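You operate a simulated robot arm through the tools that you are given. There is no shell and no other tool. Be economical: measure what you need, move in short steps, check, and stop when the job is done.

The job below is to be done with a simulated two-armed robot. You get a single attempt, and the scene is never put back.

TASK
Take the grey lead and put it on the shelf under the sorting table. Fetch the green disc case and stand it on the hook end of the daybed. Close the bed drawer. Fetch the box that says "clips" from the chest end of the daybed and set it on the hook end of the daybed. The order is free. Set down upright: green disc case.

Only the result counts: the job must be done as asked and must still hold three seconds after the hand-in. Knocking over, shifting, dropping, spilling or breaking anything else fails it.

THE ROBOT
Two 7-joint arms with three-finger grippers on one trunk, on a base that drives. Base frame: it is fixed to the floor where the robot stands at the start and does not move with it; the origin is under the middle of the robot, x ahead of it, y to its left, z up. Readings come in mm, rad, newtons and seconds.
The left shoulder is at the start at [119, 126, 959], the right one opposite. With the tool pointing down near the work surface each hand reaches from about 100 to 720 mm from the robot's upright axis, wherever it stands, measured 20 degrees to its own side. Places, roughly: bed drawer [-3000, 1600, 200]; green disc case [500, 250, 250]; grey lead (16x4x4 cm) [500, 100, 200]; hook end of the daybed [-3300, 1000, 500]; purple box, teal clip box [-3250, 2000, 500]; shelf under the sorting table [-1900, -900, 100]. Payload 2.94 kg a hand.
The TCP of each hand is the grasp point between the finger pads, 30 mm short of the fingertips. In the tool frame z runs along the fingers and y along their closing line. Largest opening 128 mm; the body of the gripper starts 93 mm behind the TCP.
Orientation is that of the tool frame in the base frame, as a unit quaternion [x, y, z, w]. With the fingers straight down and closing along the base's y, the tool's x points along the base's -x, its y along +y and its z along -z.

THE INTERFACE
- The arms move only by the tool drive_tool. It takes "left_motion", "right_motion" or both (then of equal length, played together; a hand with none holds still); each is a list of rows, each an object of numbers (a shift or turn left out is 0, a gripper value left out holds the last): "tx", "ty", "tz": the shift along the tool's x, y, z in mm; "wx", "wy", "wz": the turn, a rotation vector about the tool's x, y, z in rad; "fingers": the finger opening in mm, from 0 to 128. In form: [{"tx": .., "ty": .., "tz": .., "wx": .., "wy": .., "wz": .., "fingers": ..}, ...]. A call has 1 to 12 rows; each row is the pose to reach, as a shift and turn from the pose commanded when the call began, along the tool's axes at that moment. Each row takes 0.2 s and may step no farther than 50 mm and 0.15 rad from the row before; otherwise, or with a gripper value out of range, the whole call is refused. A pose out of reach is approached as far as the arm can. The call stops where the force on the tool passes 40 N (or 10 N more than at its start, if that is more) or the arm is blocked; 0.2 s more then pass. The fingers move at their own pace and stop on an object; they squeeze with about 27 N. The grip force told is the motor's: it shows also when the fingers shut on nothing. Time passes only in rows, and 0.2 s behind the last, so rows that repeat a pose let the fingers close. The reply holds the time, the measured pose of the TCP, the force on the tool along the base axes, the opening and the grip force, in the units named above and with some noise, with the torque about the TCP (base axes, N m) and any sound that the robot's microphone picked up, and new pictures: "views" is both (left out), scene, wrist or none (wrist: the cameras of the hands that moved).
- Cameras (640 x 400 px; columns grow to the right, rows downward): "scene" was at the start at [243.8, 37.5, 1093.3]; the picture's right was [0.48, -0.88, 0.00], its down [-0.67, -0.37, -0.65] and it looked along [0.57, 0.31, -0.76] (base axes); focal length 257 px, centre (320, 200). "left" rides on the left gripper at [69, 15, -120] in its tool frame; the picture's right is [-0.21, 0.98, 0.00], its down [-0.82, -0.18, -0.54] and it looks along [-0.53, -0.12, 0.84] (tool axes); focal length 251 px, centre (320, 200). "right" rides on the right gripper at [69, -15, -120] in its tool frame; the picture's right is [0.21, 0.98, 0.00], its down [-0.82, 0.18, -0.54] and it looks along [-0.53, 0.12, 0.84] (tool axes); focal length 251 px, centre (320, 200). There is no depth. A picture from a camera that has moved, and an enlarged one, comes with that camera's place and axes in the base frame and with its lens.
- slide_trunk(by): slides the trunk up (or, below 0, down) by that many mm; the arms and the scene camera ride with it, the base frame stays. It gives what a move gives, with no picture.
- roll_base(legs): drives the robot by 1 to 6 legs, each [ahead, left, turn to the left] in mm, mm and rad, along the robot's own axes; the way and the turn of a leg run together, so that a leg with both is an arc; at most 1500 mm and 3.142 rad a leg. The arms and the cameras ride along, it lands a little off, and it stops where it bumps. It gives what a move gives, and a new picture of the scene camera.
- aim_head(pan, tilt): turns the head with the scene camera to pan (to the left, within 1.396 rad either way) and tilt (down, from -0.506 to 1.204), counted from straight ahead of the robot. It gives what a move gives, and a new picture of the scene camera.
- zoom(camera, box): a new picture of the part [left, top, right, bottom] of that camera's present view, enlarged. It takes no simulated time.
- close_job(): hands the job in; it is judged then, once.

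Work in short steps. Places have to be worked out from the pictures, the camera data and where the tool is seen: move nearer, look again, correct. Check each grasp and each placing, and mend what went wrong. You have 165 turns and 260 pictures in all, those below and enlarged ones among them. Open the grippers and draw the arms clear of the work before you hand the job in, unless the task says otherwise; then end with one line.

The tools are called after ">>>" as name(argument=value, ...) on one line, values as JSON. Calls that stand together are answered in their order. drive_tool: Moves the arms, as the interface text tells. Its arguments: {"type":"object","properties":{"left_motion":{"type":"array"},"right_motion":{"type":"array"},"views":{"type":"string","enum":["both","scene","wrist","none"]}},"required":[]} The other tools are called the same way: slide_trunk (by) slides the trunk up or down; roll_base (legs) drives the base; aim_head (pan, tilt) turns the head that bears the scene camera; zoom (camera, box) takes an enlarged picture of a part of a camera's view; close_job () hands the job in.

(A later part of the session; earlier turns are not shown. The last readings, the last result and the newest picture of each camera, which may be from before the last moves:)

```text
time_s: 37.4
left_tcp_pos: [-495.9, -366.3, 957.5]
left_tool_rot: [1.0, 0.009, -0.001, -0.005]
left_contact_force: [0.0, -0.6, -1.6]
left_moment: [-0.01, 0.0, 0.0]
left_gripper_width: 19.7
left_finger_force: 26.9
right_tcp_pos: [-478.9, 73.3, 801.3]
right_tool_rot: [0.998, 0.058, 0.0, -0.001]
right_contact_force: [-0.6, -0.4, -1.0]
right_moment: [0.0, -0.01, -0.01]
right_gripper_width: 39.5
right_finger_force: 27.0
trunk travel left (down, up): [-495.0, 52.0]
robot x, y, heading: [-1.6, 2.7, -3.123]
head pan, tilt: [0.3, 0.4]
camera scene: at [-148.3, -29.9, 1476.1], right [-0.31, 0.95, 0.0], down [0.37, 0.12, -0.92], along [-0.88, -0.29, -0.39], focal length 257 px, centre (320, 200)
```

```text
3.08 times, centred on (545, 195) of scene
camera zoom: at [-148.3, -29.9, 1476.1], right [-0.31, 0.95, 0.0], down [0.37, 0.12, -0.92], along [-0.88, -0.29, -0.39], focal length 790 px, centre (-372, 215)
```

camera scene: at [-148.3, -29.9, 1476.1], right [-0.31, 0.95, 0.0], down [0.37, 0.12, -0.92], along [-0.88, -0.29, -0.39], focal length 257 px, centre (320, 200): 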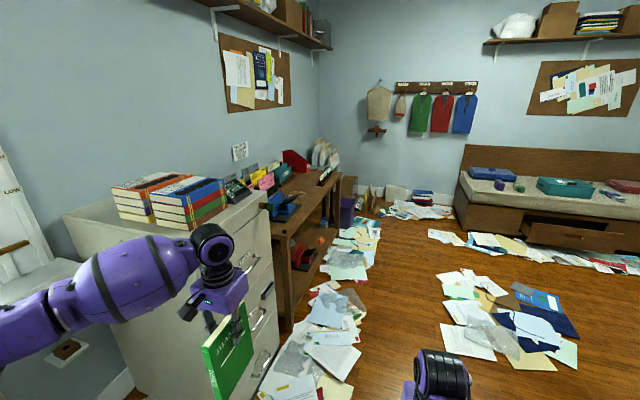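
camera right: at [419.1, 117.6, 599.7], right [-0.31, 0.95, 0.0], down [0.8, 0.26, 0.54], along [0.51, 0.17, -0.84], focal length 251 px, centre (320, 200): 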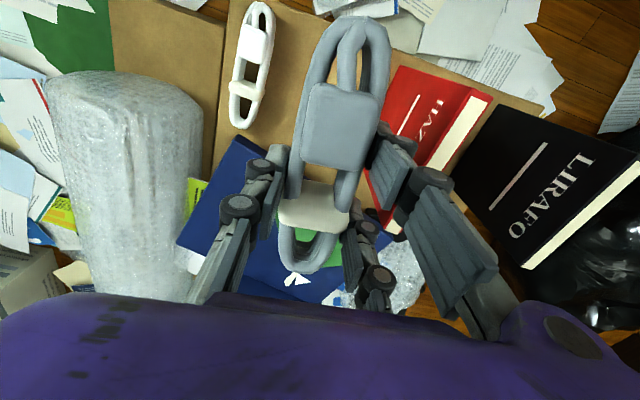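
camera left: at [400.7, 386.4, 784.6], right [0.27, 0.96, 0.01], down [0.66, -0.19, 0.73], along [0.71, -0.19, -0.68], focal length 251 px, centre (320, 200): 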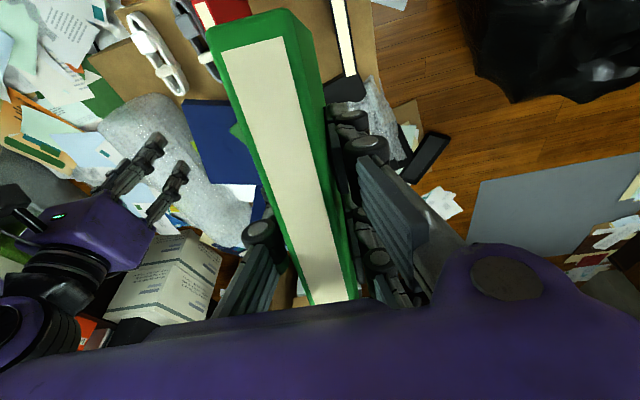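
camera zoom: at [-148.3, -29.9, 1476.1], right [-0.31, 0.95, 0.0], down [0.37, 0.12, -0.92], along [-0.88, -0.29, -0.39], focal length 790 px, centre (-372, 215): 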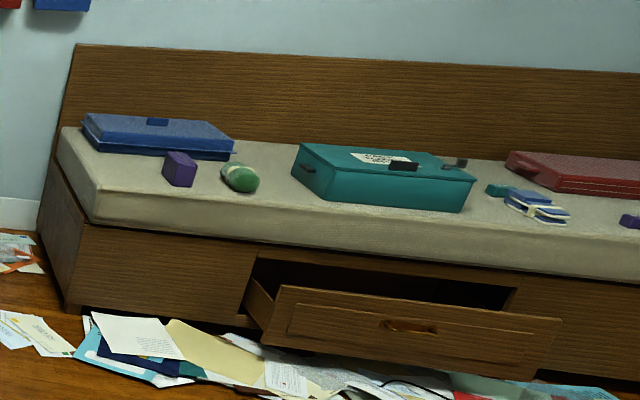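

Many decoy boxes; labels must be read close up. Plan: daybed first with the left hand, lead last. I drive along the free floor towards the daybed.

>>> roll_base(legs=[[700, -150, 0], [1400, 0, 0]])

>>> aim_head(pan=-0.8, tilt=0.5)

```text
time_s: 48.0
left_tcp_pos: [-2622.7, -237.8, 957.7]
left_tool_rot: [1.0, 0.007, -0.002, -0.005]
left_contact_force: [-0.5, 0.1, -1.7]
left_moment: [0.02, -0.02, 0.04]
left_gripper_width: 19.4
left_finger_force: 26.7
right_tcp_pos: [-2604.2, 201.1, 800.4]
right_tool_rot: [0.998, 0.056, 0.0, 0.0]
right_contact_force: [0.3, -1.0, -2.0]
right_moment: [0.0, -0.01, 0.03]
right_gripper_width: 39.4
right_finger_force: 27.2
trunk travel left (down, up): [-495.0, 52.0]
robot x, y, heading: [-2127.0, 125.2, -3.13]
head pan, tilt: [0.3, 0.4]
camera scene: at [-2274.8, 96.3, 1476.1], right [-0.31, 0.95, 0.0], down [0.37, 0.12, -0.92], along [-0.88, -0.28, -0.39], focal length 257 px, centre (320, 200)
```

scene: 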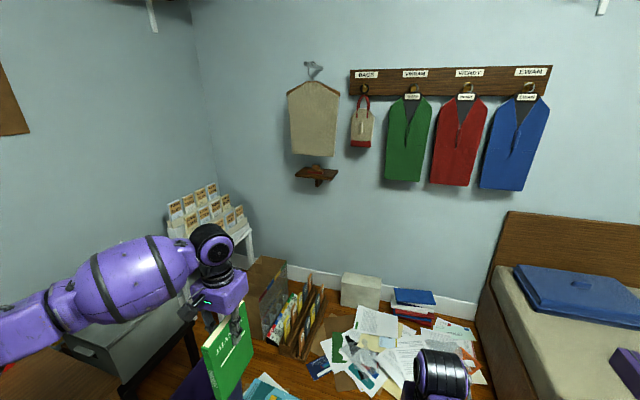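

```text
time_s: 49.4
left_tcp_pos: [-2621.9, -237.5, 958.6]
left_tool_rot: [1.0, 0.006, -0.002, -0.005]
left_contact_force: [-0.3, -0.9, -1.6]
left_moment: [-0.02, 0.0, -0.03]
left_gripper_width: 19.4
left_finger_force: 27.1
right_tcp_pos: [-2605.5, 201.1, 801.6]
right_tool_rot: [0.998, 0.056, 0.0, 0.0]
right_contact_force: [0.2, -1.1, -1.3]
right_moment: [0.02, 0.04, -0.01]
right_gripper_width: 39.6
right_finger_force: 27.4
trunk travel left (down, up): [-495.0, 52.0]
robot x, y, heading: [-2130.2, 129.9, -3.131]
head pan, tilt: [-0.799, 0.499]
camera scene: at [-2250.9, 189.2, 1467.0], right [0.71, 0.71, 0.0], down [0.34, -0.34, -0.88], along [-0.62, 0.62, -0.48], focal length 257 px, centre (320, 200)
```

scene: 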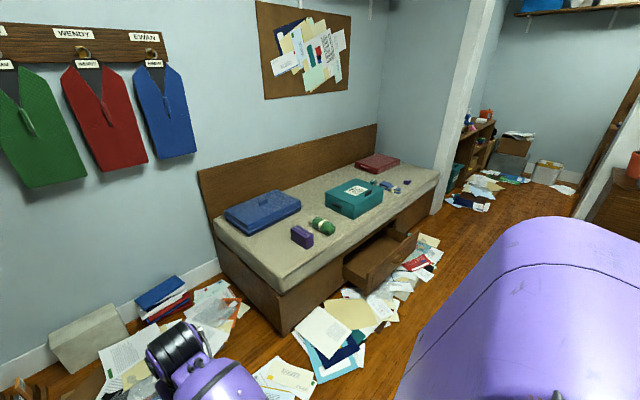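

Bed front edge x≈−3000, hook-end edge y≈670; purple box at ~[−3250,1010]; free mattress near [−3160,850]. I drive to about (−2540,1060).

>>> roll_base(legs=[[350, -200, 0], [60, -730, 0]])

>>> aim_head(pan=0.0, tilt=0.75)

```text
time_s: 58.4
left_tcp_pos: [-3043.7, 695.7, 959.3]
left_tool_rot: [1.0, 0.004, -0.001, -0.006]
left_contact_force: [0.9, -0.6, -1.5]
left_moment: [0.0, 0.01, -0.01]
left_gripper_width: 19.6
left_finger_force: 26.7
right_tcp_pos: [-3021.7, 1134.4, 801.1]
right_tool_rot: [0.999, 0.052, 0.0, 0.0]
right_contact_force: [0.2, -1.1, -1.7]
right_moment: [0.02, 0.02, 0.01]
right_gripper_width: 39.3
right_finger_force: 26.8
trunk travel left (down, up): [-495.0, 52.0]
robot x, y, heading: [-2541.2, 1055.5, -3.139]
head pan, tilt: [-0.799, 0.499]
camera scene: at [-2668.8, 1122.0, 1467.0], right [0.71, 0.7, 0.0], down [0.34, -0.34, -0.88], along [-0.62, 0.63, -0.48], focal length 257 px, centre (320, 200)
```

scene: 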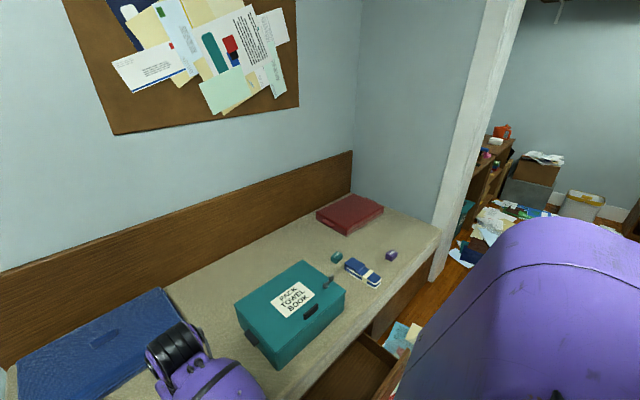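

```text
time_s: 59.5
left_tcp_pos: [-3042.1, 697.3, 959.0]
left_tool_rot: [1.0, 0.003, -0.002, -0.005]
left_contact_force: [0.3, -0.4, -1.1]
left_moment: [-0.02, -0.01, 0.01]
left_gripper_width: 19.3
left_finger_force: 27.0
right_tcp_pos: [-3022.7, 1135.2, 801.2]
right_tool_rot: [0.999, 0.053, 0.001, 0.001]
right_contact_force: [-0.3, -0.3, -0.8]
right_moment: [0.0, 0.03, 0.02]
right_gripper_width: 39.5
right_finger_force: 26.7
trunk travel left (down, up): [-495.0, 52.0]
robot x, y, heading: [-2540.0, 1055.2, -3.136]
head pan, tilt: [0.0, 0.75]
camera scene: at [-2687.8, 1056.7, 1445.1], right [-0.01, 1.0, 0.0], down [0.68, 0.0, -0.73], along [-0.73, 0.0, -0.68], focal length 257 px, centre (320, 200)
```

scene: 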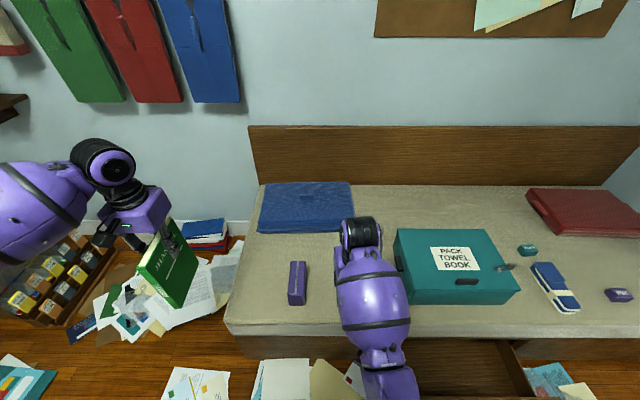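

Small teal and purple boxes at the chest end. Zoom to read labels.

>>> zoom(camera="scene", box=[500, 230, 640, 320])

>>> zoom(camera="scene", box=[220, 170, 420, 340])

```text
4.44 times, centred on (570, 275) of scene
camera zoom: at [-2687.8, 1056.7, 1445.1], right [-0.01, 1.0, 0.0], down [0.68, 0.0, -0.73], along [-0.73, 0.0, -0.68], focal length 1142 px, centre (-791, -133)
```

zoom: 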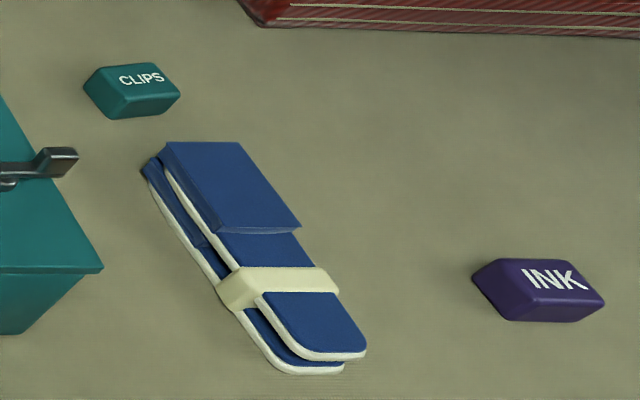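

```text
2.35 times, centred on (320, 255) of scene
camera zoom: at [-2687.8, 1056.7, 1445.1], right [-0.01, 1.0, 0.0], down [0.68, 0.0, -0.73], along [-0.73, 0.0, -0.68], focal length 604 px, centre (320, 71)
```

zoom: 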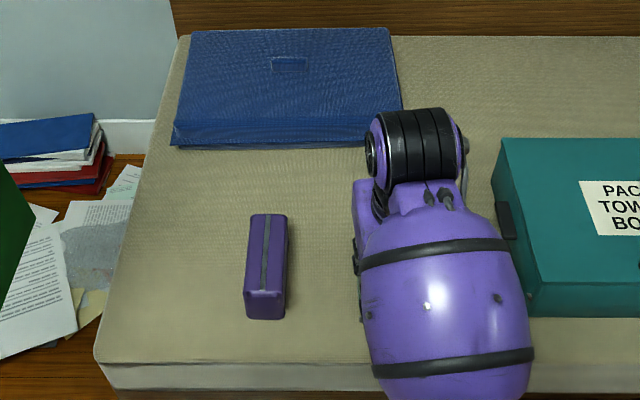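

The teal one says CLIPS (~[−3370,1980]). Now the case: check how it sits in the grip.

>>> zoom(camera="left", box=[0, 0, 640, 400])

>>> zoom(camera="scene", box=[60, 130, 260, 330])

```text
1.00 times, centred on (320, 200) of left (not enlarged: the box is as wide or as high as the picture)
camera zoom: at [-2972.5, 680.0, 1078.0], right [-0.21, -0.98, -0.01], down [-0.82, 0.17, 0.55], along [-0.53, 0.12, -0.84], focal length 251 px, centre (320, 200)
```

zoom: 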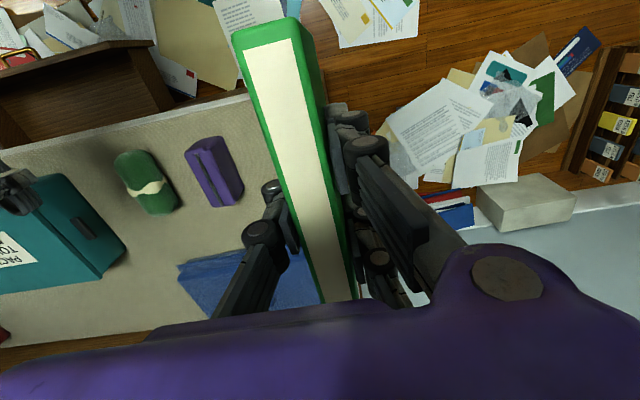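

```text
2.00 times, centred on (160, 230) of scene
camera zoom: at [-2687.8, 1056.7, 1445.1], right [-0.01, 1.0, 0.0], down [0.68, 0.0, -0.73], along [-0.73, 0.0, -0.68], focal length 514 px, centre (640, 140)
```

zoom: 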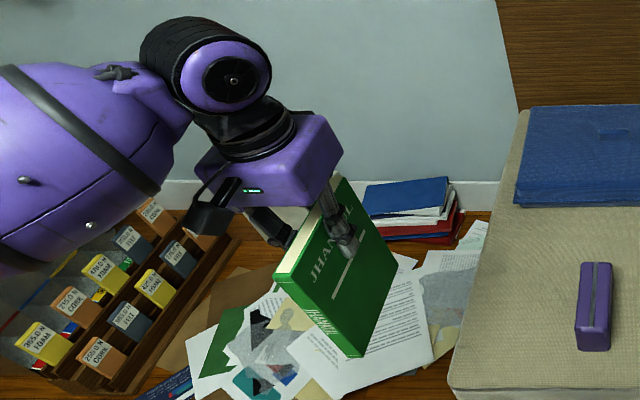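

The case slid ~30 mm down in the grip and pitched ~0.15 rad near-end-down. I correct the pitch, move over [−3173,820] and lower to z≈720.

>>> drive_tool(left_motion=[{"wy": 0.075, "tx": -30, "ty": -30}, {"wy": 0.147, "tx": -60, "ty": -60}, {"wy": 0.147, "tx": -90, "ty": -90}, {"wy": 0.147, "tx": -115, "ty": -115}, {"wy": 0.147, "tx": -130, "ty": -124, "tz": 30}, {"wy": 0.147, "tx": -130, "ty": -124, "tz": 75}, {"wy": 0.147, "tx": -130, "ty": -124, "tz": 120}, {"wy": 0.147, "tx": -130, "ty": -124, "tz": 165}, {"wy": 0.147, "tx": -130, "ty": -124, "tz": 205}, {"wy": 0.147, "tx": -130, "ty": -124, "tz": 240}, {"wy": 0.147, "tx": -130, "ty": -124, "tz": 240}], views="both")

```text
time_s: 61.9
left_tcp_pos: [-3177.4, 819.7, 719.9]
left_tool_rot: [0.997, 0.003, 0.072, -0.005]
left_contact_force: [0.8, 0.1, -0.9]
left_moment: [0.01, 0.01, 0.04]
left_gripper_width: 19.5
left_finger_force: 27.1
right_tcp_pos: [-3021.9, 1135.0, 801.4]
right_tool_rot: [0.999, 0.053, 0.0, 0.0]
right_contact_force: [0.1, 0.6, -1.0]
right_moment: [-0.01, 0.02, -0.01]
right_gripper_width: 39.3
right_finger_force: 27.2
trunk travel left (down, up): [-495.0, 52.0]
robot x, y, heading: [-2545.4, 1056.0, -3.136]
head pan, tilt: [0.0, 0.75]
camera scene: at [-2687.3, 1056.3, 1445.1], right [-0.01, 1.0, 0.0], down [0.68, 0.0, -0.73], along [-0.73, 0.0, -0.68], focal length 257 px, centre (320, 200)
camera left: at [-3124.4, 804.1, 849.3], right [-0.21, -0.98, -0.04], down [-0.89, 0.17, 0.42], along [-0.4, 0.12, -0.91], focal length 251 px, centre (320, 200)
```

scene: 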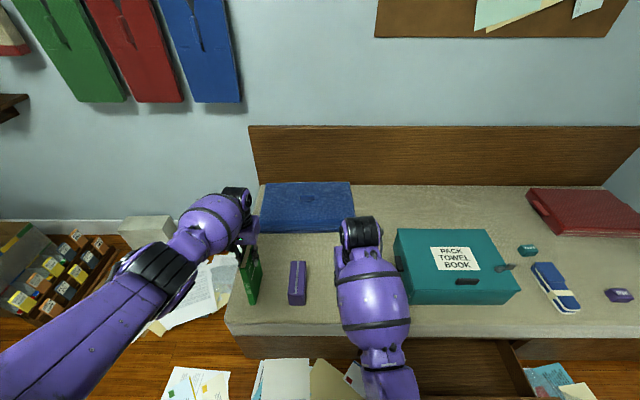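
left: 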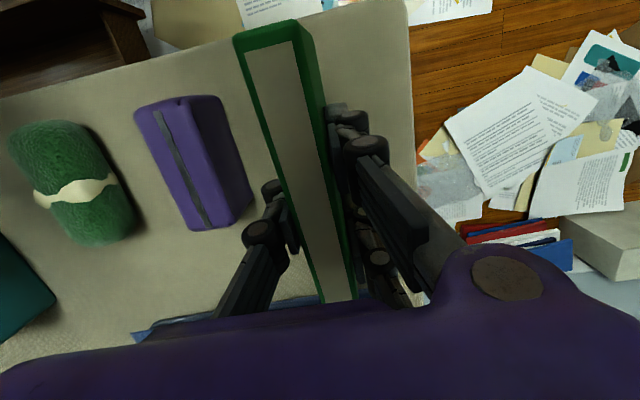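

Zoom to check the case's tilt and height over the mattress.

>>> zoom(camera="scene", box=[200, 210, 330, 340])

```text
3.08 times, centred on (265, 275) of scene
camera zoom: at [-2687.3, 1056.3, 1445.1], right [-0.01, 1.0, 0.0], down [0.68, 0.0, -0.73], along [-0.73, 0.0, -0.68], focal length 790 px, centre (489, -31)
```

zoom: 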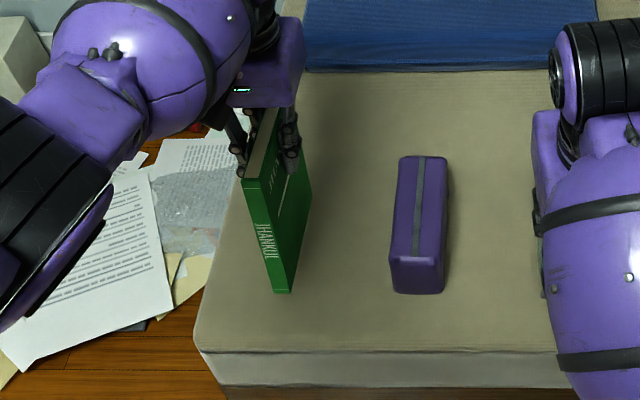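

Estimates of the pitch differ; zoom the left camera on the case's top strip for a precise measure.

>>> zoom(camera="left", box=[220, 10, 360, 150])

>>> zoom(camera="left", box=[260, 210, 380, 310])

```text
2.86 times, centred on (290, 80) of left
camera zoom: at [-3124.4, 804.1, 849.3], right [-0.21, -0.98, -0.04], down [-0.89, 0.17, 0.42], along [-0.4, 0.12, -0.91], focal length 718 px, centre (406, 543)
```

zoom: 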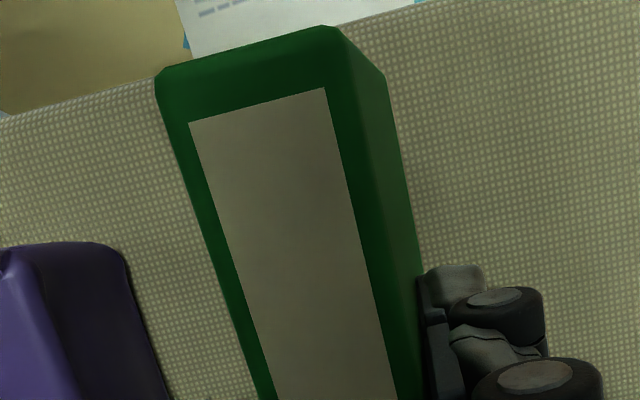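

```text
4.00 times, centred on (320, 260) of left
camera zoom: at [-3124.4, 804.1, 849.3], right [-0.21, -0.98, -0.04], down [-0.89, 0.17, 0.42], along [-0.4, 0.12, -0.91], focal length 1006 px, centre (320, -40)
```

zoom: 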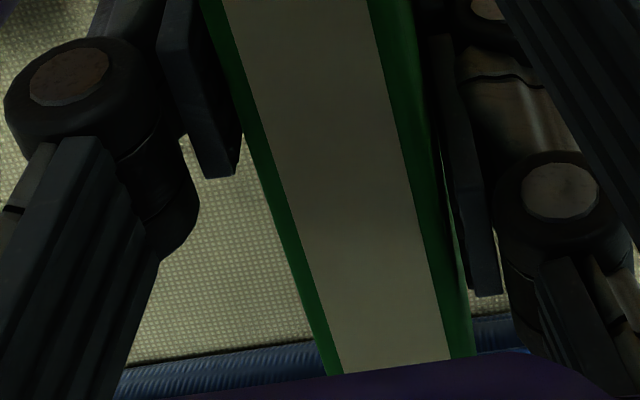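

Refined: the case was really only ~0.03 rad off in the tool, so I over-corrected. Rotate back 0.117 and lower 45 mm.

>>> drive_tool(left_motion=[{"wy": -0.06, "tz": 10}, {"wy": -0.117, "tz": 20}, {"wy": -0.117, "tz": 35}, {"wy": -0.117, "tz": 45}, {"wy": -0.117, "tz": 45}], views="none")

>>> zoom(camera="scene", box=[200, 210, 330, 340])

```text
time_s: 63.1
left_tcp_pos: [-3170.4, 821.0, 675.9]
left_tool_rot: [1.0, 0.003, 0.013, -0.005]
left_contact_force: [0.2, -0.4, -1.5]
left_moment: [-0.01, -0.01, 0.02]
left_gripper_width: 19.7
left_finger_force: 27.0
right_tcp_pos: [-3023.6, 1136.1, 801.4]
right_tool_rot: [0.999, 0.054, 0.0, 0.0]
right_contact_force: [0.6, 0.3, -2.1]
right_moment: [0.03, 0.02, -0.01]
right_gripper_width: 39.2
right_finger_force: 27.0
trunk travel left (down, up): [-495.0, 52.0]
robot x, y, heading: [-2539.6, 1056.7, -3.128]
head pan, tilt: [0.0, 0.75]
```

```text
3.08 times, centred on (265, 275) of scene
camera zoom: at [-2687.8, 1056.6, 1445.1], right [-0.01, 1.0, 0.0], down [0.68, 0.0, -0.73], along [-0.73, -0.01, -0.68], focal length 790 px, centre (489, -31)
```

zoom: 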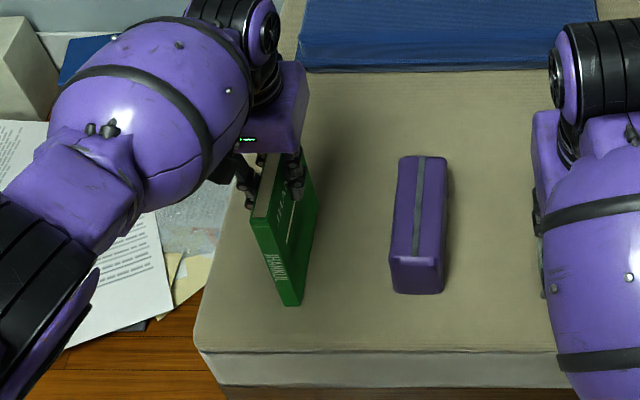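

Looks level. Descend slowly and feel for contact.

>>> drive_tool(left_motion=[{"tz": 4}, {"tz": 8}, {"tz": 12}], views="none")

>>> drive_tool(left_motion=[{"tz": 2}, {"tz": 4}, {"tz": 6}], views="none")

```text
time_s: 63.9
left_tcp_pos: [-3170.4, 822.4, 668.0]
left_tool_rot: [1.0, 0.002, 0.01, -0.006]
left_contact_force: [8.0, -0.2, 33.7]
left_moment: [-0.06, -0.19, 0.01]
left_gripper_width: 19.6
left_finger_force: 27.2
right_tcp_pos: [-3020.1, 1135.1, 803.4]
right_tool_rot: [0.999, 0.054, -0.002, 0.0]
right_contact_force: [-0.4, -0.2, -1.1]
right_moment: [-0.01, -0.01, -0.01]
right_gripper_width: 39.3
right_finger_force: 26.8
trunk travel left (down, up): [-495.0, 52.0]
robot x, y, heading: [-2545.6, 1054.8, -3.134]
head pan, tilt: [0.0, 0.75]
```

```text
time_s: 64.7
left_tcp_pos: [-3170.2, 822.6, 661.4]
left_tool_rot: [1.0, 0.003, 0.009, -0.004]
left_contact_force: [-2.2, -1.5, 31.8]
left_moment: [-0.13, 0.2, 0.04]
left_gripper_width: 19.7
left_finger_force: 27.1
right_tcp_pos: [-3020.9, 1135.1, 802.5]
right_tool_rot: [0.999, 0.053, -0.001, -0.001]
right_contact_force: [-0.2, -0.6, -1.3]
right_moment: [-0.03, 0.01, -0.02]
right_gripper_width: 39.1
right_finger_force: 26.9
trunk travel left (down, up): [-495.0, 52.0]
robot x, y, heading: [-2543.4, 1052.9, -3.137]
head pan, tilt: [0.0, 0.75]
```

Firmly seated (32 N, little torque). Relieve a few mm, then open the fingers.

>>> drive_tool(left_motion=[{"tz": -3}, {"tz": -4, "fingers": 26}, {"tz": -4, "fingers": 34}, {"tz": -4, "fingers": 44}, {"tz": -4, "fingers": 50}], views="both")

```text
time_s: 65.9
left_tcp_pos: [-3167.7, 822.8, 661.1]
left_tool_rot: [1.0, 0.004, 0.014, -0.005]
left_contact_force: [0.1, -0.4, 0.8]
left_moment: [-0.01, 0.0, -0.01]
left_gripper_width: 50.0
left_finger_force: 0.0
right_tcp_pos: [-3021.2, 1135.7, 801.3]
right_tool_rot: [0.999, 0.054, 0.0, 0.001]
right_contact_force: [1.0, -0.6, -1.6]
right_moment: [0.0, -0.01, 0.01]
right_gripper_width: 39.2
right_finger_force: 26.6
trunk travel left (down, up): [-495.0, 52.0]
robot x, y, heading: [-2542.4, 1056.0, -3.133]
head pan, tilt: [0.0, 0.75]
camera scene: at [-2687.7, 1056.7, 1445.0], right [-0.01, 1.0, 0.0], down [0.68, 0.0, -0.73], along [-0.73, -0.01, -0.68], focal length 257 px, centre (320, 200)
camera left: at [-3101.0, 806.5, 782.8], right [-0.21, -0.98, -0.02], down [-0.84, 0.17, 0.52], along [-0.51, 0.12, -0.85], focal length 251 px, centre (320, 200)
```

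scene: 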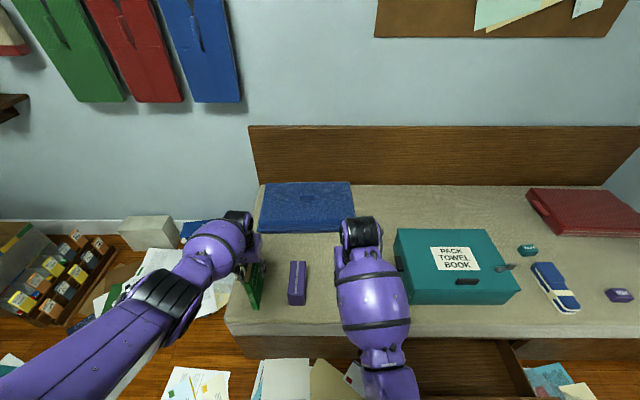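
left: 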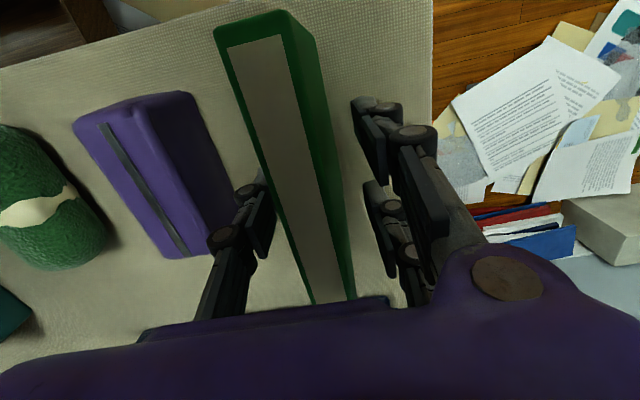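

Case stands free. Lift the left hand straight up.

>>> drive_tool(left_motion=[{"tz": -40}, {"tz": -85}, {"tz": -130}, {"tz": -175}, {"tz": -215}], views="both")

```text
time_s: 67.1
left_tcp_pos: [-3172.4, 821.9, 877.4]
left_tool_rot: [1.0, 0.004, 0.014, -0.004]
left_contact_force: [-0.1, 0.4, 0.1]
left_moment: [0.0, 0.01, 0.03]
left_gripper_width: 50.1
left_finger_force: 0.1
right_tcp_pos: [-3021.7, 1135.7, 801.6]
right_tool_rot: [0.999, 0.053, 0.0, 0.0]
right_contact_force: [-0.1, 0.1, -1.5]
right_moment: [0.0, -0.04, -0.01]
right_gripper_width: 39.6
right_finger_force: 27.1
trunk travel left (down, up): [-495.0, 52.0]
robot x, y, heading: [-2541.8, 1056.8, -3.133]
head pan, tilt: [0.0, 0.75]
camera scene: at [-2687.5, 1056.9, 1445.1], right [-0.01, 1.0, 0.0], down [0.68, 0.0, -0.73], along [-0.73, -0.01, -0.68], focal length 257 px, centre (320, 200)
camera left: at [-3106.6, 805.5, 999.1], right [-0.21, -0.98, -0.02], down [-0.84, 0.17, 0.52], along [-0.51, 0.12, -0.85], focal length 251 px, centre (320, 200)
```

scene: 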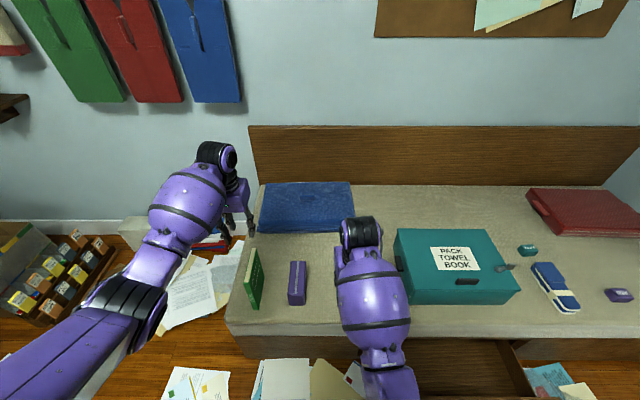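
left: 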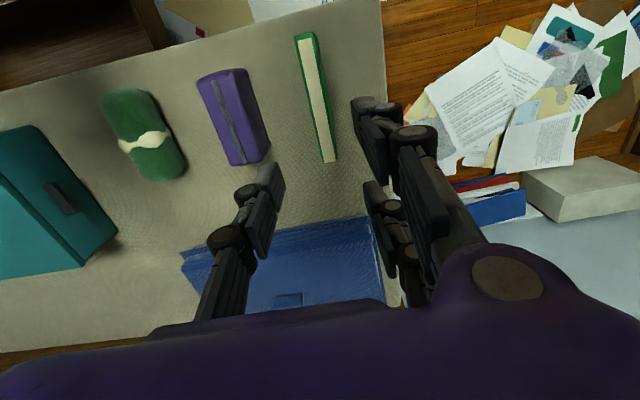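

Case stands well. Next the drawer: move back and right to (−2350,1600) and look down at it.

>>> roll_base(legs=[[-200, 0, 0], [0, -550, 0]])

>>> aim_head(pan=0.0, tilt=0.95)

```text
time_s: 73.7
left_tcp_pos: [-2977.7, 1397.3, 877.8]
left_tool_rot: [1.0, -0.002, 0.013, -0.005]
left_contact_force: [-1.4, 0.2, -0.2]
left_moment: [0.02, -0.02, 0.02]
left_gripper_width: 50.2
left_finger_force: 0.2
right_tcp_pos: [-2822.1, 1709.2, 801.2]
right_tool_rot: [0.999, 0.047, 0.0, 0.0]
right_contact_force: [0.2, -0.5, -2.1]
right_moment: [0.02, 0.0, 0.02]
right_gripper_width: 39.3
right_finger_force: 27.4
trunk travel left (down, up): [-495.0, 52.0]
robot x, y, heading: [-2344.7, 1625.1, 3.136]
head pan, tilt: [0.0, 0.75]
camera scene: at [-2488.8, 1626.0, 1445.0], right [0.01, 1.0, 0.0], down [0.68, 0.0, -0.73], along [-0.73, 0.0, -0.68], focal length 257 px, centre (320, 200)
```

scene: 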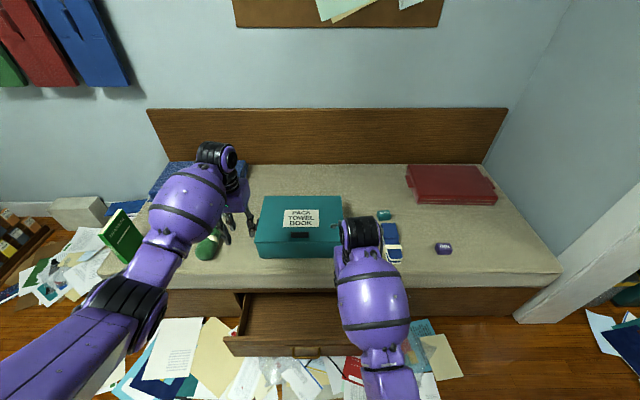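

```text
time_s: 74.5
left_tcp_pos: [-2977.2, 1397.0, 878.0]
left_tool_rot: [1.0, -0.003, 0.013, -0.005]
left_contact_force: [0.5, -0.4, 0.5]
left_moment: [0.01, -0.01, 0.0]
left_gripper_width: 49.6
left_finger_force: 0.1
right_tcp_pos: [-2822.8, 1707.7, 801.0]
right_tool_rot: [0.999, 0.047, 0.0, 0.0]
right_contact_force: [0.1, 0.2, -0.9]
right_moment: [-0.04, 0.05, 0.0]
right_gripper_width: 39.4
right_finger_force: 27.1
trunk travel left (down, up): [-495.0, 52.0]
robot x, y, heading: [-2348.7, 1625.9, 3.137]
head pan, tilt: [0.0, 0.949]
camera scene: at [-2478.7, 1625.9, 1429.6], right [0.01, 1.0, 0.0], down [0.81, 0.0, -0.58], along [-0.58, 0.0, -0.81], focal length 257 px, centre (320, 200)
```

scene: 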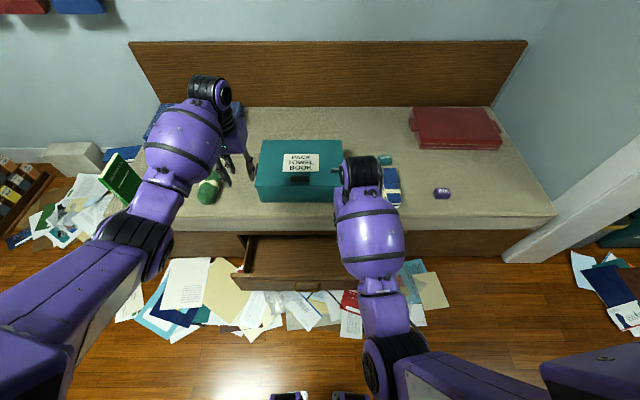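

Drawer front: x≈−2860, y≈1250–1850, top z≈300; bed front x≈−3030. I retract the left hand and lower the trunk for pushing.

>>> drive_tool(left_motion=[{"tx": 45, "fingers": 30}, {"tx": 90, "fingers": 0}, {"tx": 135}, {"tx": 180}, {"tx": 200}], views="none")

>>> slide_trunk(by=-300)

>>> aim_head(pan=0.1, tilt=0.9)

```text
time_s: 75.7
left_tcp_pos: [-2777.2, 1395.7, 883.1]
left_tool_rot: [1.0, -0.002, 0.013, -0.005]
left_contact_force: [-0.5, -1.2, -0.2]
left_moment: [-0.02, -0.02, -0.04]
left_gripper_width: 0.4
left_finger_force: 2.6
right_tcp_pos: [-2822.6, 1708.7, 800.7]
right_tool_rot: [0.999, 0.048, 0.001, 0.0]
right_contact_force: [0.4, 0.9, -2.1]
right_moment: [0.02, -0.01, 0.02]
right_gripper_width: 39.3
right_finger_force: 27.0
trunk travel left (down, up): [-495.0, 52.0]
robot x, y, heading: [-2342.5, 1621.6, 3.136]
head pan, tilt: [0.0, 0.949]
```

```text
time_s: 78.7
left_tcp_pos: [-2777.5, 1396.7, 582.0]
left_tool_rot: [1.0, -0.002, 0.013, -0.005]
left_contact_force: [1.3, 0.3, -0.3]
left_moment: [0.03, 0.02, -0.01]
left_gripper_width: 0.0
left_finger_force: 2.5
right_tcp_pos: [-2823.7, 1707.7, 501.5]
right_tool_rot: [0.999, 0.047, 0.0, 0.0]
right_contact_force: [0.6, 0.7, -1.7]
right_moment: [0.0, 0.05, 0.02]
right_gripper_width: 39.4
right_finger_force: 27.2
trunk travel left (down, up): [-195.0, 352.0]
robot x, y, heading: [-2345.7, 1624.3, 3.134]
head pan, tilt: [0.0, 0.949]
```

```text
time_s: 79.3
left_tcp_pos: [-2777.4, 1395.9, 581.7]
left_tool_rot: [1.0, -0.002, 0.013, -0.005]
left_contact_force: [-0.6, -0.3, -0.2]
left_moment: [0.0, 0.0, -0.01]
left_gripper_width: 0.1
left_finger_force: 3.4
right_tcp_pos: [-2821.0, 1708.0, 501.5]
right_tool_rot: [0.999, 0.047, 0.0, 0.0]
right_contact_force: [1.7, -0.1, -0.9]
right_moment: [0.03, 0.01, -0.01]
right_gripper_width: 39.5
right_finger_force: 27.2
trunk travel left (down, up): [-195.0, 352.0]
robot x, y, heading: [-2346.2, 1623.5, 3.134]
head pan, tilt: [0.099, 0.901]
camera scene: at [-2588.5, 1619.0, 1113.8], right [-0.09, 1.0, 0.0], down [0.78, 0.07, -0.62], along [-0.62, -0.06, -0.78], focal length 257 px, centre (320, 200)
```

scene: 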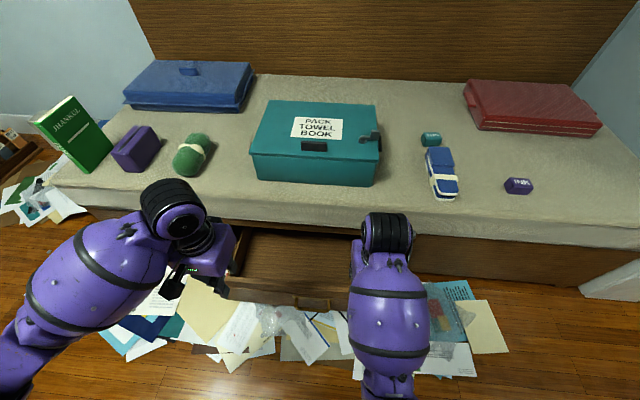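

Pre-push pose: tilt the fingers forward 0.7 rad and bring the closed left hand to about [−2750,1500,230] in front of the drawer.

>>> drive_tool(left_motion=[{"tx": 15, "ty": -10, "wy": -0.14}, {"tx": 30, "ty": -30, "wy": -0.28, "tz": 30}, {"tx": 30, "ty": -50, "wy": -0.42, "tz": 60}, {"tx": 30, "ty": -70, "wy": -0.56, "tz": 95}, {"tx": 30, "ty": -90, "wy": -0.7, "tz": 130}, {"tx": 30, "ty": -104, "wy": -0.7, "tz": 170}, {"tx": 30, "ty": -104, "wy": -0.7, "tz": 215}, {"tx": 30, "ty": -104, "wy": -0.7, "tz": 260}, {"tx": 30, "ty": -104, "wy": -0.7, "tz": 305}, {"tx": 30, "ty": -104, "wy": -0.7, "tz": 345}, {"tx": 30, "ty": -104, "wy": -0.7, "tz": 352}], views="both")

```text
time_s: 81.6
left_tcp_pos: [-2805.1, 1453.4, 315.5]
left_tool_rot: [0.911, 0.002, -0.413, 0.018]
left_contact_force: [0.0, -1.0, 0.1]
left_moment: [-0.02, 0.0, -0.02]
left_gripper_width: 0.0
left_finger_force: 2.3
right_tcp_pos: [-2822.3, 1708.3, 497.7]
right_tool_rot: [0.999, 0.047, 0.001, 0.0]
right_contact_force: [0.8, -1.1, -1.3]
right_moment: [-0.03, -0.02, 0.04]
right_gripper_width: 39.4
right_finger_force: 27.5
trunk travel left (down, up): [-195.0, 352.0]
robot x, y, heading: [-2345.5, 1619.6, 3.131]
head pan, tilt: [0.099, 0.901]
stopped in row 11 (left hand): the arm was blocked; the commanded pose is now the measured one
camera scene: at [-2589.8, 1618.8, 1111.2], right [-0.09, 1.0, 0.0], down [0.78, 0.07, -0.62], along [-0.62, -0.06, -0.78], focal length 257 px, centre (320, 200)
camera left: at [-2667.8, 1442.2, 341.9], right [-0.12, -0.97, 0.19], down [-0.14, 0.21, 0.97], along [-0.98, 0.09, -0.16], focal length 251 px, centre (320, 200)
```

scene: 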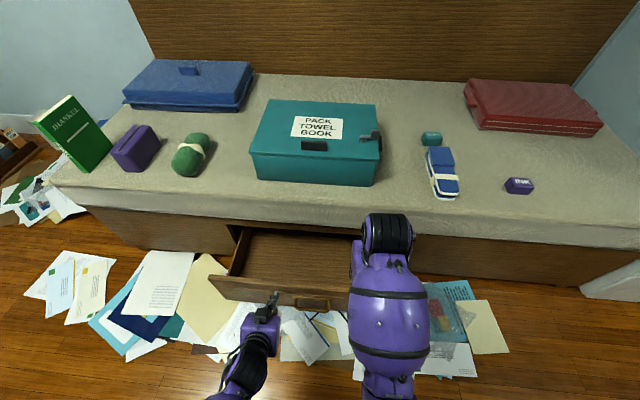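
left: 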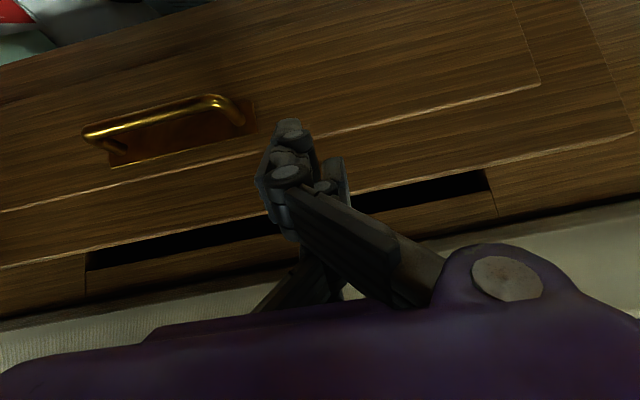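

The arm limit stopped it at z≈315; tips are just at the drawer's top edge (≈305), handle at y 1505–1650, z 218. Lower the trunk 75 so the tips bear on the face beside the handle.

>>> slide_trunk(by=-75)

>>> drive_tool(left_motion=[{"tz": 10, "tx": -9}, {"tz": 20, "tx": -18}, {"tz": 30, "tx": -26}], views="both")

```text
time_s: 82.5
left_tcp_pos: [-2840.4, 1414.6, 318.1]
left_tool_rot: [0.88, -0.001, -0.474, 0.04]
left_contact_force: [-0.5, -0.2, -0.2]
left_moment: [0.04, -0.02, 0.0]
left_gripper_width: 0.1
left_finger_force: 3.0
right_tcp_pos: [-2821.3, 1708.0, 431.4]
right_tool_rot: [0.999, 0.048, 0.005, 0.0]
right_contact_force: [-0.1, 0.1, -1.3]
right_moment: [0.01, 0.04, 0.03]
right_gripper_width: 39.0
right_finger_force: 26.6
trunk travel left (down, up): [-130.0, 417.0]
robot x, y, heading: [-2346.9, 1626.6, 3.139]
head pan, tilt: [0.099, 0.901]
stopped: the arm was blocked; the commanded pose is now the measured one
```

```text
time_s: 83.3
left_tcp_pos: [-2879.9, 1415.4, 322.9]
left_tool_rot: [0.88, -0.001, -0.473, 0.039]
left_contact_force: [0.1, 0.5, -0.2]
left_moment: [0.02, -0.03, -0.01]
left_gripper_width: 0.1
left_finger_force: 2.2
right_tcp_pos: [-2822.9, 1708.1, 432.3]
right_tool_rot: [0.999, 0.049, 0.004, 0.0]
right_contact_force: [-0.1, 1.1, -1.2]
right_moment: [0.0, -0.01, -0.04]
right_gripper_width: 39.6
right_finger_force: 27.2
trunk travel left (down, up): [-130.0, 417.0]
robot x, y, heading: [-2345.1, 1625.2, 3.136]
head pan, tilt: [0.099, 0.901]
camera scene: at [-2614.6, 1619.0, 1037.7], right [-0.09, 1.0, 0.0], down [0.78, 0.07, -0.62], along [-0.62, -0.06, -0.78], focal length 257 px, centre (320, 200)
camera left: at [-2740.1, 1405.2, 332.4], right [-0.08, -0.97, 0.25], down [-0.01, 0.25, 0.97], along [-1.0, 0.08, -0.03], focal length 251 px, centre (320, 200)
```

scene: 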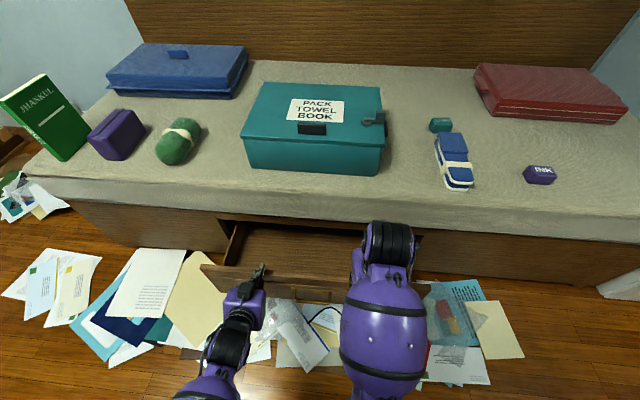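
left: 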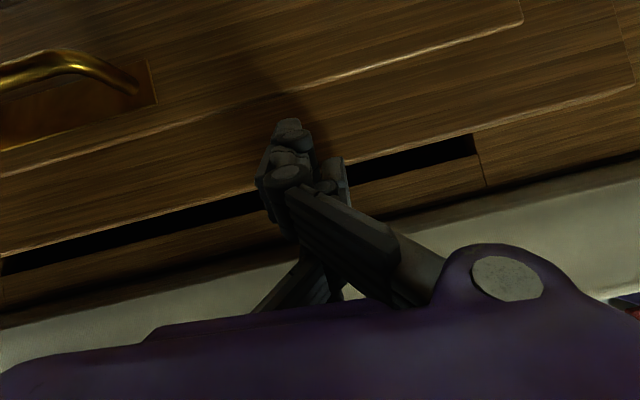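

The left arm is too folded to go lower here. Back the base up 160 mm, then reach forward and down with a more extended arm.

>>> roll_base(legs=[[-160, 0, 0]])

>>> drive_tool(left_motion=[{"tz": 40, "tx": 3}, {"tz": 80, "tx": 3}, {"tz": 122, "tx": 4}, {"tz": 122, "tx": 4}], views="both")

```text
time_s: 84.7
left_tcp_pos: [-2720.3, 1415.5, 323.8]
left_tool_rot: [0.88, -0.002, -0.473, 0.038]
left_contact_force: [0.8, 0.7, 0.1]
left_moment: [-0.01, 0.04, -0.01]
left_gripper_width: 0.0
left_finger_force: 3.3
right_tcp_pos: [-2664.9, 1708.6, 433.0]
right_tool_rot: [0.999, 0.047, 0.002, -0.001]
right_contact_force: [-0.7, -0.2, -1.4]
right_moment: [-0.01, -0.01, 0.01]
right_gripper_width: 39.5
right_finger_force: 27.1
trunk travel left (down, up): [-130.0, 417.0]
robot x, y, heading: [-2183.3, 1623.9, 3.139]
head pan, tilt: [0.099, 0.901]
camera scene: at [-2455.8, 1618.8, 1037.6], right [-0.09, 1.0, 0.0], down [0.78, 0.07, -0.62], along [-0.62, -0.06, -0.78], focal length 257 px, centre (320, 200)
```

scene: 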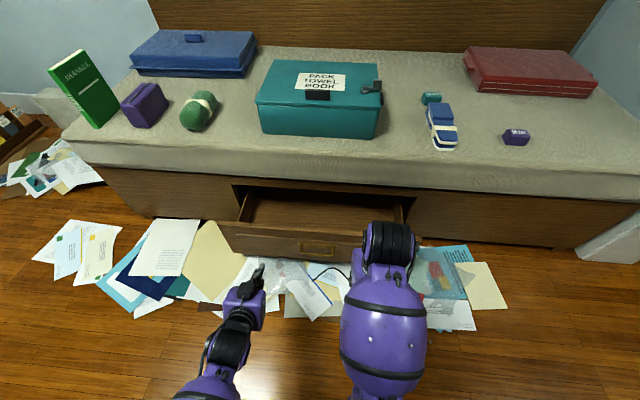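

```text
time_s: 85.7
left_tcp_pos: [-2825.1, 1405.0, 252.2]
left_tool_rot: [0.88, -0.001, -0.474, 0.039]
left_contact_force: [0.1, -0.2, -0.4]
left_moment: [-0.03, 0.01, 0.0]
left_gripper_width: 0.2
left_finger_force: 3.2
right_tcp_pos: [-2664.1, 1708.2, 433.6]
right_tool_rot: [0.999, 0.047, 0.002, -0.001]
right_contact_force: [0.5, -0.1, -1.3]
right_moment: [0.01, 0.03, -0.01]
right_gripper_width: 39.3
right_finger_force: 27.1
trunk travel left (down, up): [-130.0, 417.0]
robot x, y, heading: [-2190.0, 1625.3, 3.133]
head pan, tilt: [0.099, 0.901]
camera scene: at [-2456.1, 1618.8, 1037.5], right [-0.09, 1.0, 0.0], down [0.78, 0.07, -0.62], along [-0.62, -0.06, -0.78], focal length 257 px, centre (320, 200)
camera left: at [-2684.6, 1396.2, 262.5], right [-0.08, -0.97, 0.25], down [-0.01, 0.25, 0.97], along [-1.0, 0.08, -0.03], focal length 251 px, centre (320, 200)
```

scene: 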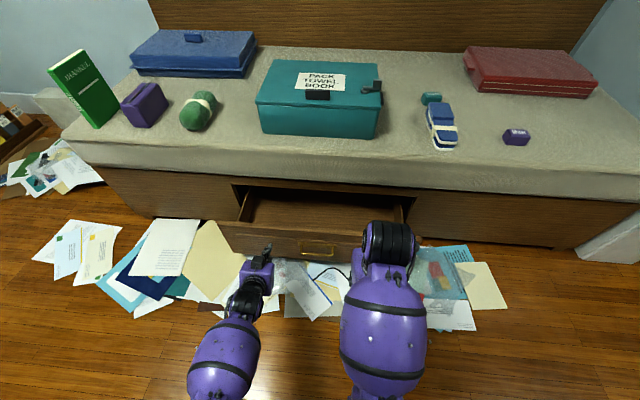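
left: 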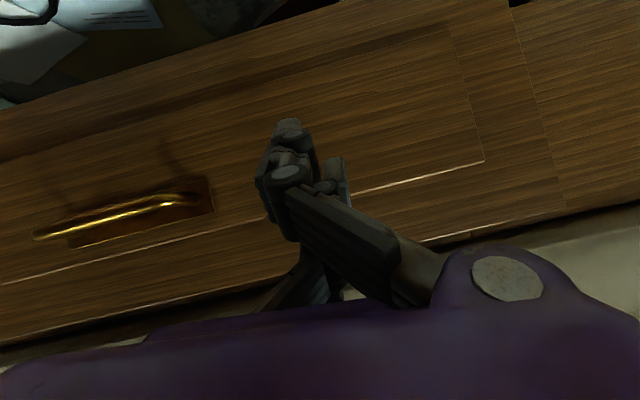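

Now the tips are at z≈235 on the face. Shift 60 mm toward the handle and push forward.

>>> drive_tool(left_motion=[{"ty": -30}, {"ty": -60}, {"ty": -60, "tz": 25, "tx": -16}, {"ty": -60, "tz": 50, "tx": -33}, {"ty": -60, "tz": 75, "tx": -49}, {"ty": -60, "tz": 100, "tx": -66}, {"ty": -60, "tz": 125, "tx": -82}], views="both")

```text
time_s: 87.3
left_tcp_pos: [-2974.6, 1462.2, 251.1]
left_tool_rot: [0.88, -0.001, -0.473, 0.039]
left_contact_force: [1.1, -0.8, -0.7]
left_moment: [-0.01, 0.09, -0.02]
left_gripper_width: 0.0
left_finger_force: 3.2
right_tcp_pos: [-2663.9, 1708.0, 433.9]
right_tool_rot: [0.999, 0.047, 0.004, 0.001]
right_contact_force: [0.0, 0.2, -1.2]
right_moment: [0.04, 0.04, 0.02]
right_gripper_width: 39.4
right_finger_force: 26.8
trunk travel left (down, up): [-130.0, 417.0]
robot x, y, heading: [-2188.1, 1626.7, 3.138]
head pan, tilt: [0.099, 0.901]
camera scene: at [-2456.2, 1618.7, 1037.8], right [-0.09, 1.0, 0.0], down [0.78, 0.07, -0.62], along [-0.62, -0.06, -0.78], focal length 257 px, centre (320, 200)
camera left: at [-2835.3, 1452.7, 259.5], right [-0.09, -0.97, 0.25], down [-0.01, 0.25, 0.97], along [-1.0, 0.08, -0.03], focal length 251 px, centre (320, 200)
```

scene: 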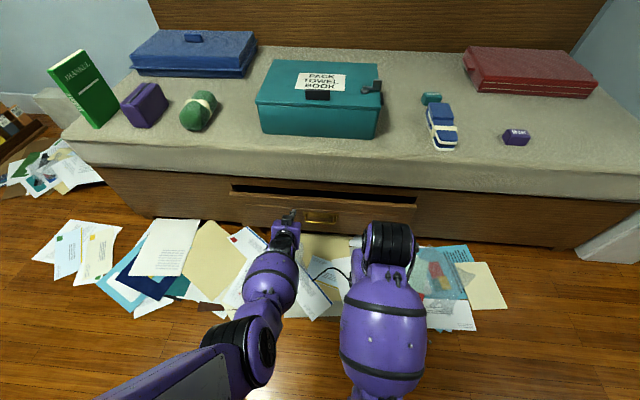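
left: 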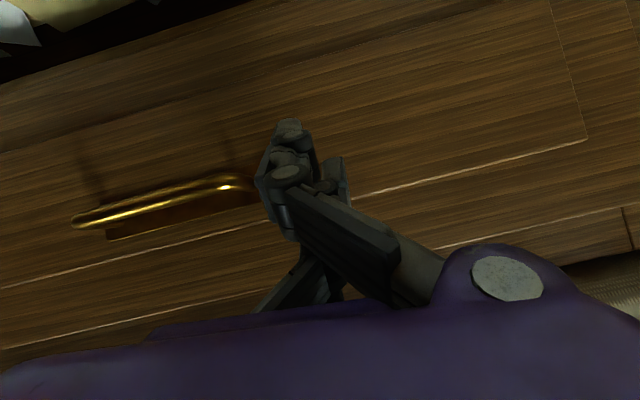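

The drawer is sliding in easily. Continue pushing until it stops.

>>> drive_tool(left_motion=[{"tz": 20, "tx": -13}, {"tz": 40, "tx": -26}, {"tz": 58, "tx": -38}, {"tz": 75, "tx": -49}, {"tz": 90, "tx": -59}], views="both")

```text
time_s: 88.7
left_tcp_pos: [-3034.8, 1455.3, 269.5]
left_tool_rot: [0.881, 0.0, -0.471, 0.04]
left_contact_force: [2.2, -1.8, 1.0]
left_moment: [-0.03, 0.07, -0.03]
left_gripper_width: 0.2
left_finger_force: 2.7
left hand out of reach, approached as far as the arm can: row 2, 3, 4, 5
right_tcp_pos: [-2664.0, 1706.7, 433.1]
right_tool_rot: [0.999, 0.049, 0.003, 0.0]
right_contact_force: [1.0, -0.2, -1.8]
right_moment: [-0.01, 0.0, -0.03]
right_gripper_width: 39.3
right_finger_force: 27.1
trunk travel left (down, up): [-130.0, 417.0]
robot x, y, heading: [-2187.8, 1622.3, 3.134]
head pan, tilt: [0.099, 0.901]
stopped in row 5 (left hand): the force on the tool passed its limit at 40 N (the readings are from after the stop); the commanded pose is now the measured one
camera scene: at [-2455.4, 1618.1, 1037.5], right [-0.09, 1.0, 0.0], down [0.78, 0.07, -0.62], along [-0.62, -0.06, -0.78], focal length 257 px, centre (320, 200)
camera left: at [-2894.3, 1445.1, 280.3], right [-0.08, -0.97, 0.25], down [-0.02, 0.25, 0.97], along [-1.0, 0.07, -0.04], focal length 251 px, centre (320, 200)
```

scene: 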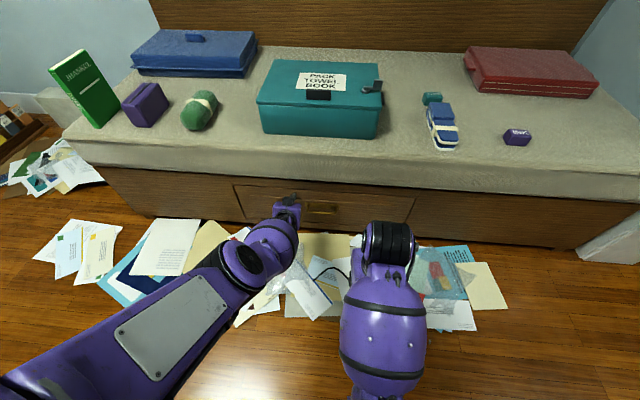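
left: 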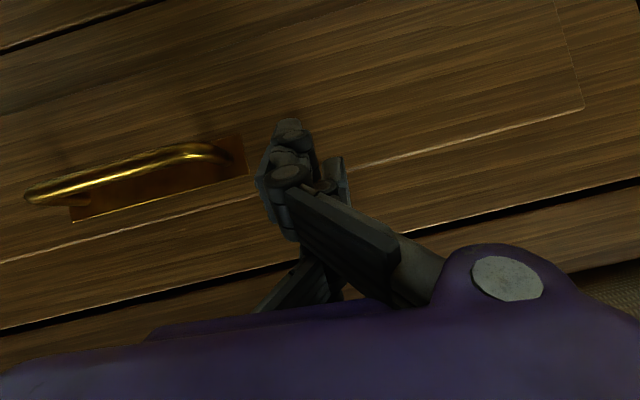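

It hit its end stop (>40 N) and looks flush. Check by zoom.

>>> zoom(camera="scene", box=[200, 160, 440, 260])

```text
2.67 times, centred on (320, 210) of scene
camera zoom: at [-2455.4, 1618.1, 1037.5], right [-0.09, 1.0, 0.0], down [0.78, 0.07, -0.62], along [-0.62, -0.06, -0.78], focal length 685 px, centre (320, 173)
```

zoom: 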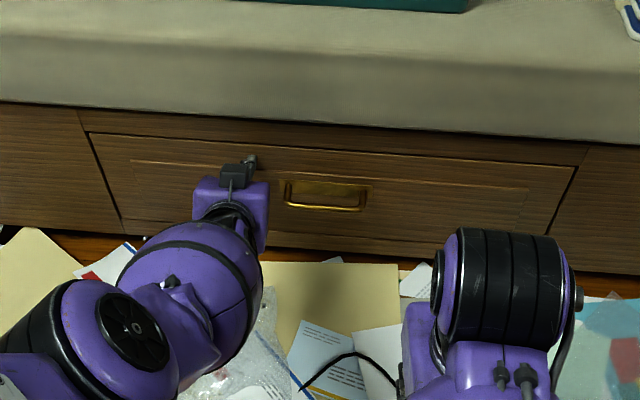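

Closed flush. Withdraw the left hand and restore it to fingers-down, then raise the trunk.

>>> drive_tool(left_motion=[{"tz": -40, "tx": 10}, {"tz": -80, "tx": 10, "wy": 0.14}, {"tz": -110, "tx": -10, "wy": 0.28}, {"tz": -130, "tx": -40, "wy": 0.42}, {"tz": -150, "tx": -75, "wy": 0.56}, {"tz": -165, "tx": -110, "wy": 0.7}, {"tz": -180, "tx": -145, "wy": 0.84}, {"tz": -190, "tx": -180, "wy": 0.98}], views="none")

>>> slide_trunk(by=250)

```text
time_s: 90.5
left_tcp_pos: [-2978.0, 1475.2, 524.5]
left_tool_rot: [0.999, 0.02, 0.003, 0.036]
left_contact_force: [0.2, -0.9, -1.1]
left_moment: [-0.03, 0.0, 0.01]
left_gripper_width: 0.1
left_finger_force: 3.0
right_tcp_pos: [-2664.9, 1706.3, 435.6]
right_tool_rot: [0.999, 0.048, 0.0, 0.0]
right_contact_force: [0.3, 0.1, -1.1]
right_moment: [0.0, -0.01, 0.01]
right_gripper_width: 39.4
right_finger_force: 27.1
trunk travel left (down, up): [-130.0, 417.0]
robot x, y, heading: [-2186.5, 1625.0, 3.132]
head pan, tilt: [0.099, 0.901]
```

```text
time_s: 93.0
left_tcp_pos: [-2976.5, 1473.8, 775.7]
left_tool_rot: [0.999, 0.02, 0.0, 0.034]
left_contact_force: [-0.2, 0.7, -0.1]
left_moment: [-0.01, 0.01, -0.02]
left_gripper_width: 0.0
left_finger_force: 2.6
right_tcp_pos: [-2663.7, 1706.7, 683.0]
right_tool_rot: [0.999, 0.048, 0.003, 0.0]
right_contact_force: [-0.4, -0.4, -1.3]
right_moment: [0.0, -0.01, 0.02]
right_gripper_width: 39.3
right_finger_force: 27.2
trunk travel left (down, up): [-380.0, 167.0]
robot x, y, heading: [-2185.5, 1624.5, 3.136]
head pan, tilt: [0.099, 0.901]
```

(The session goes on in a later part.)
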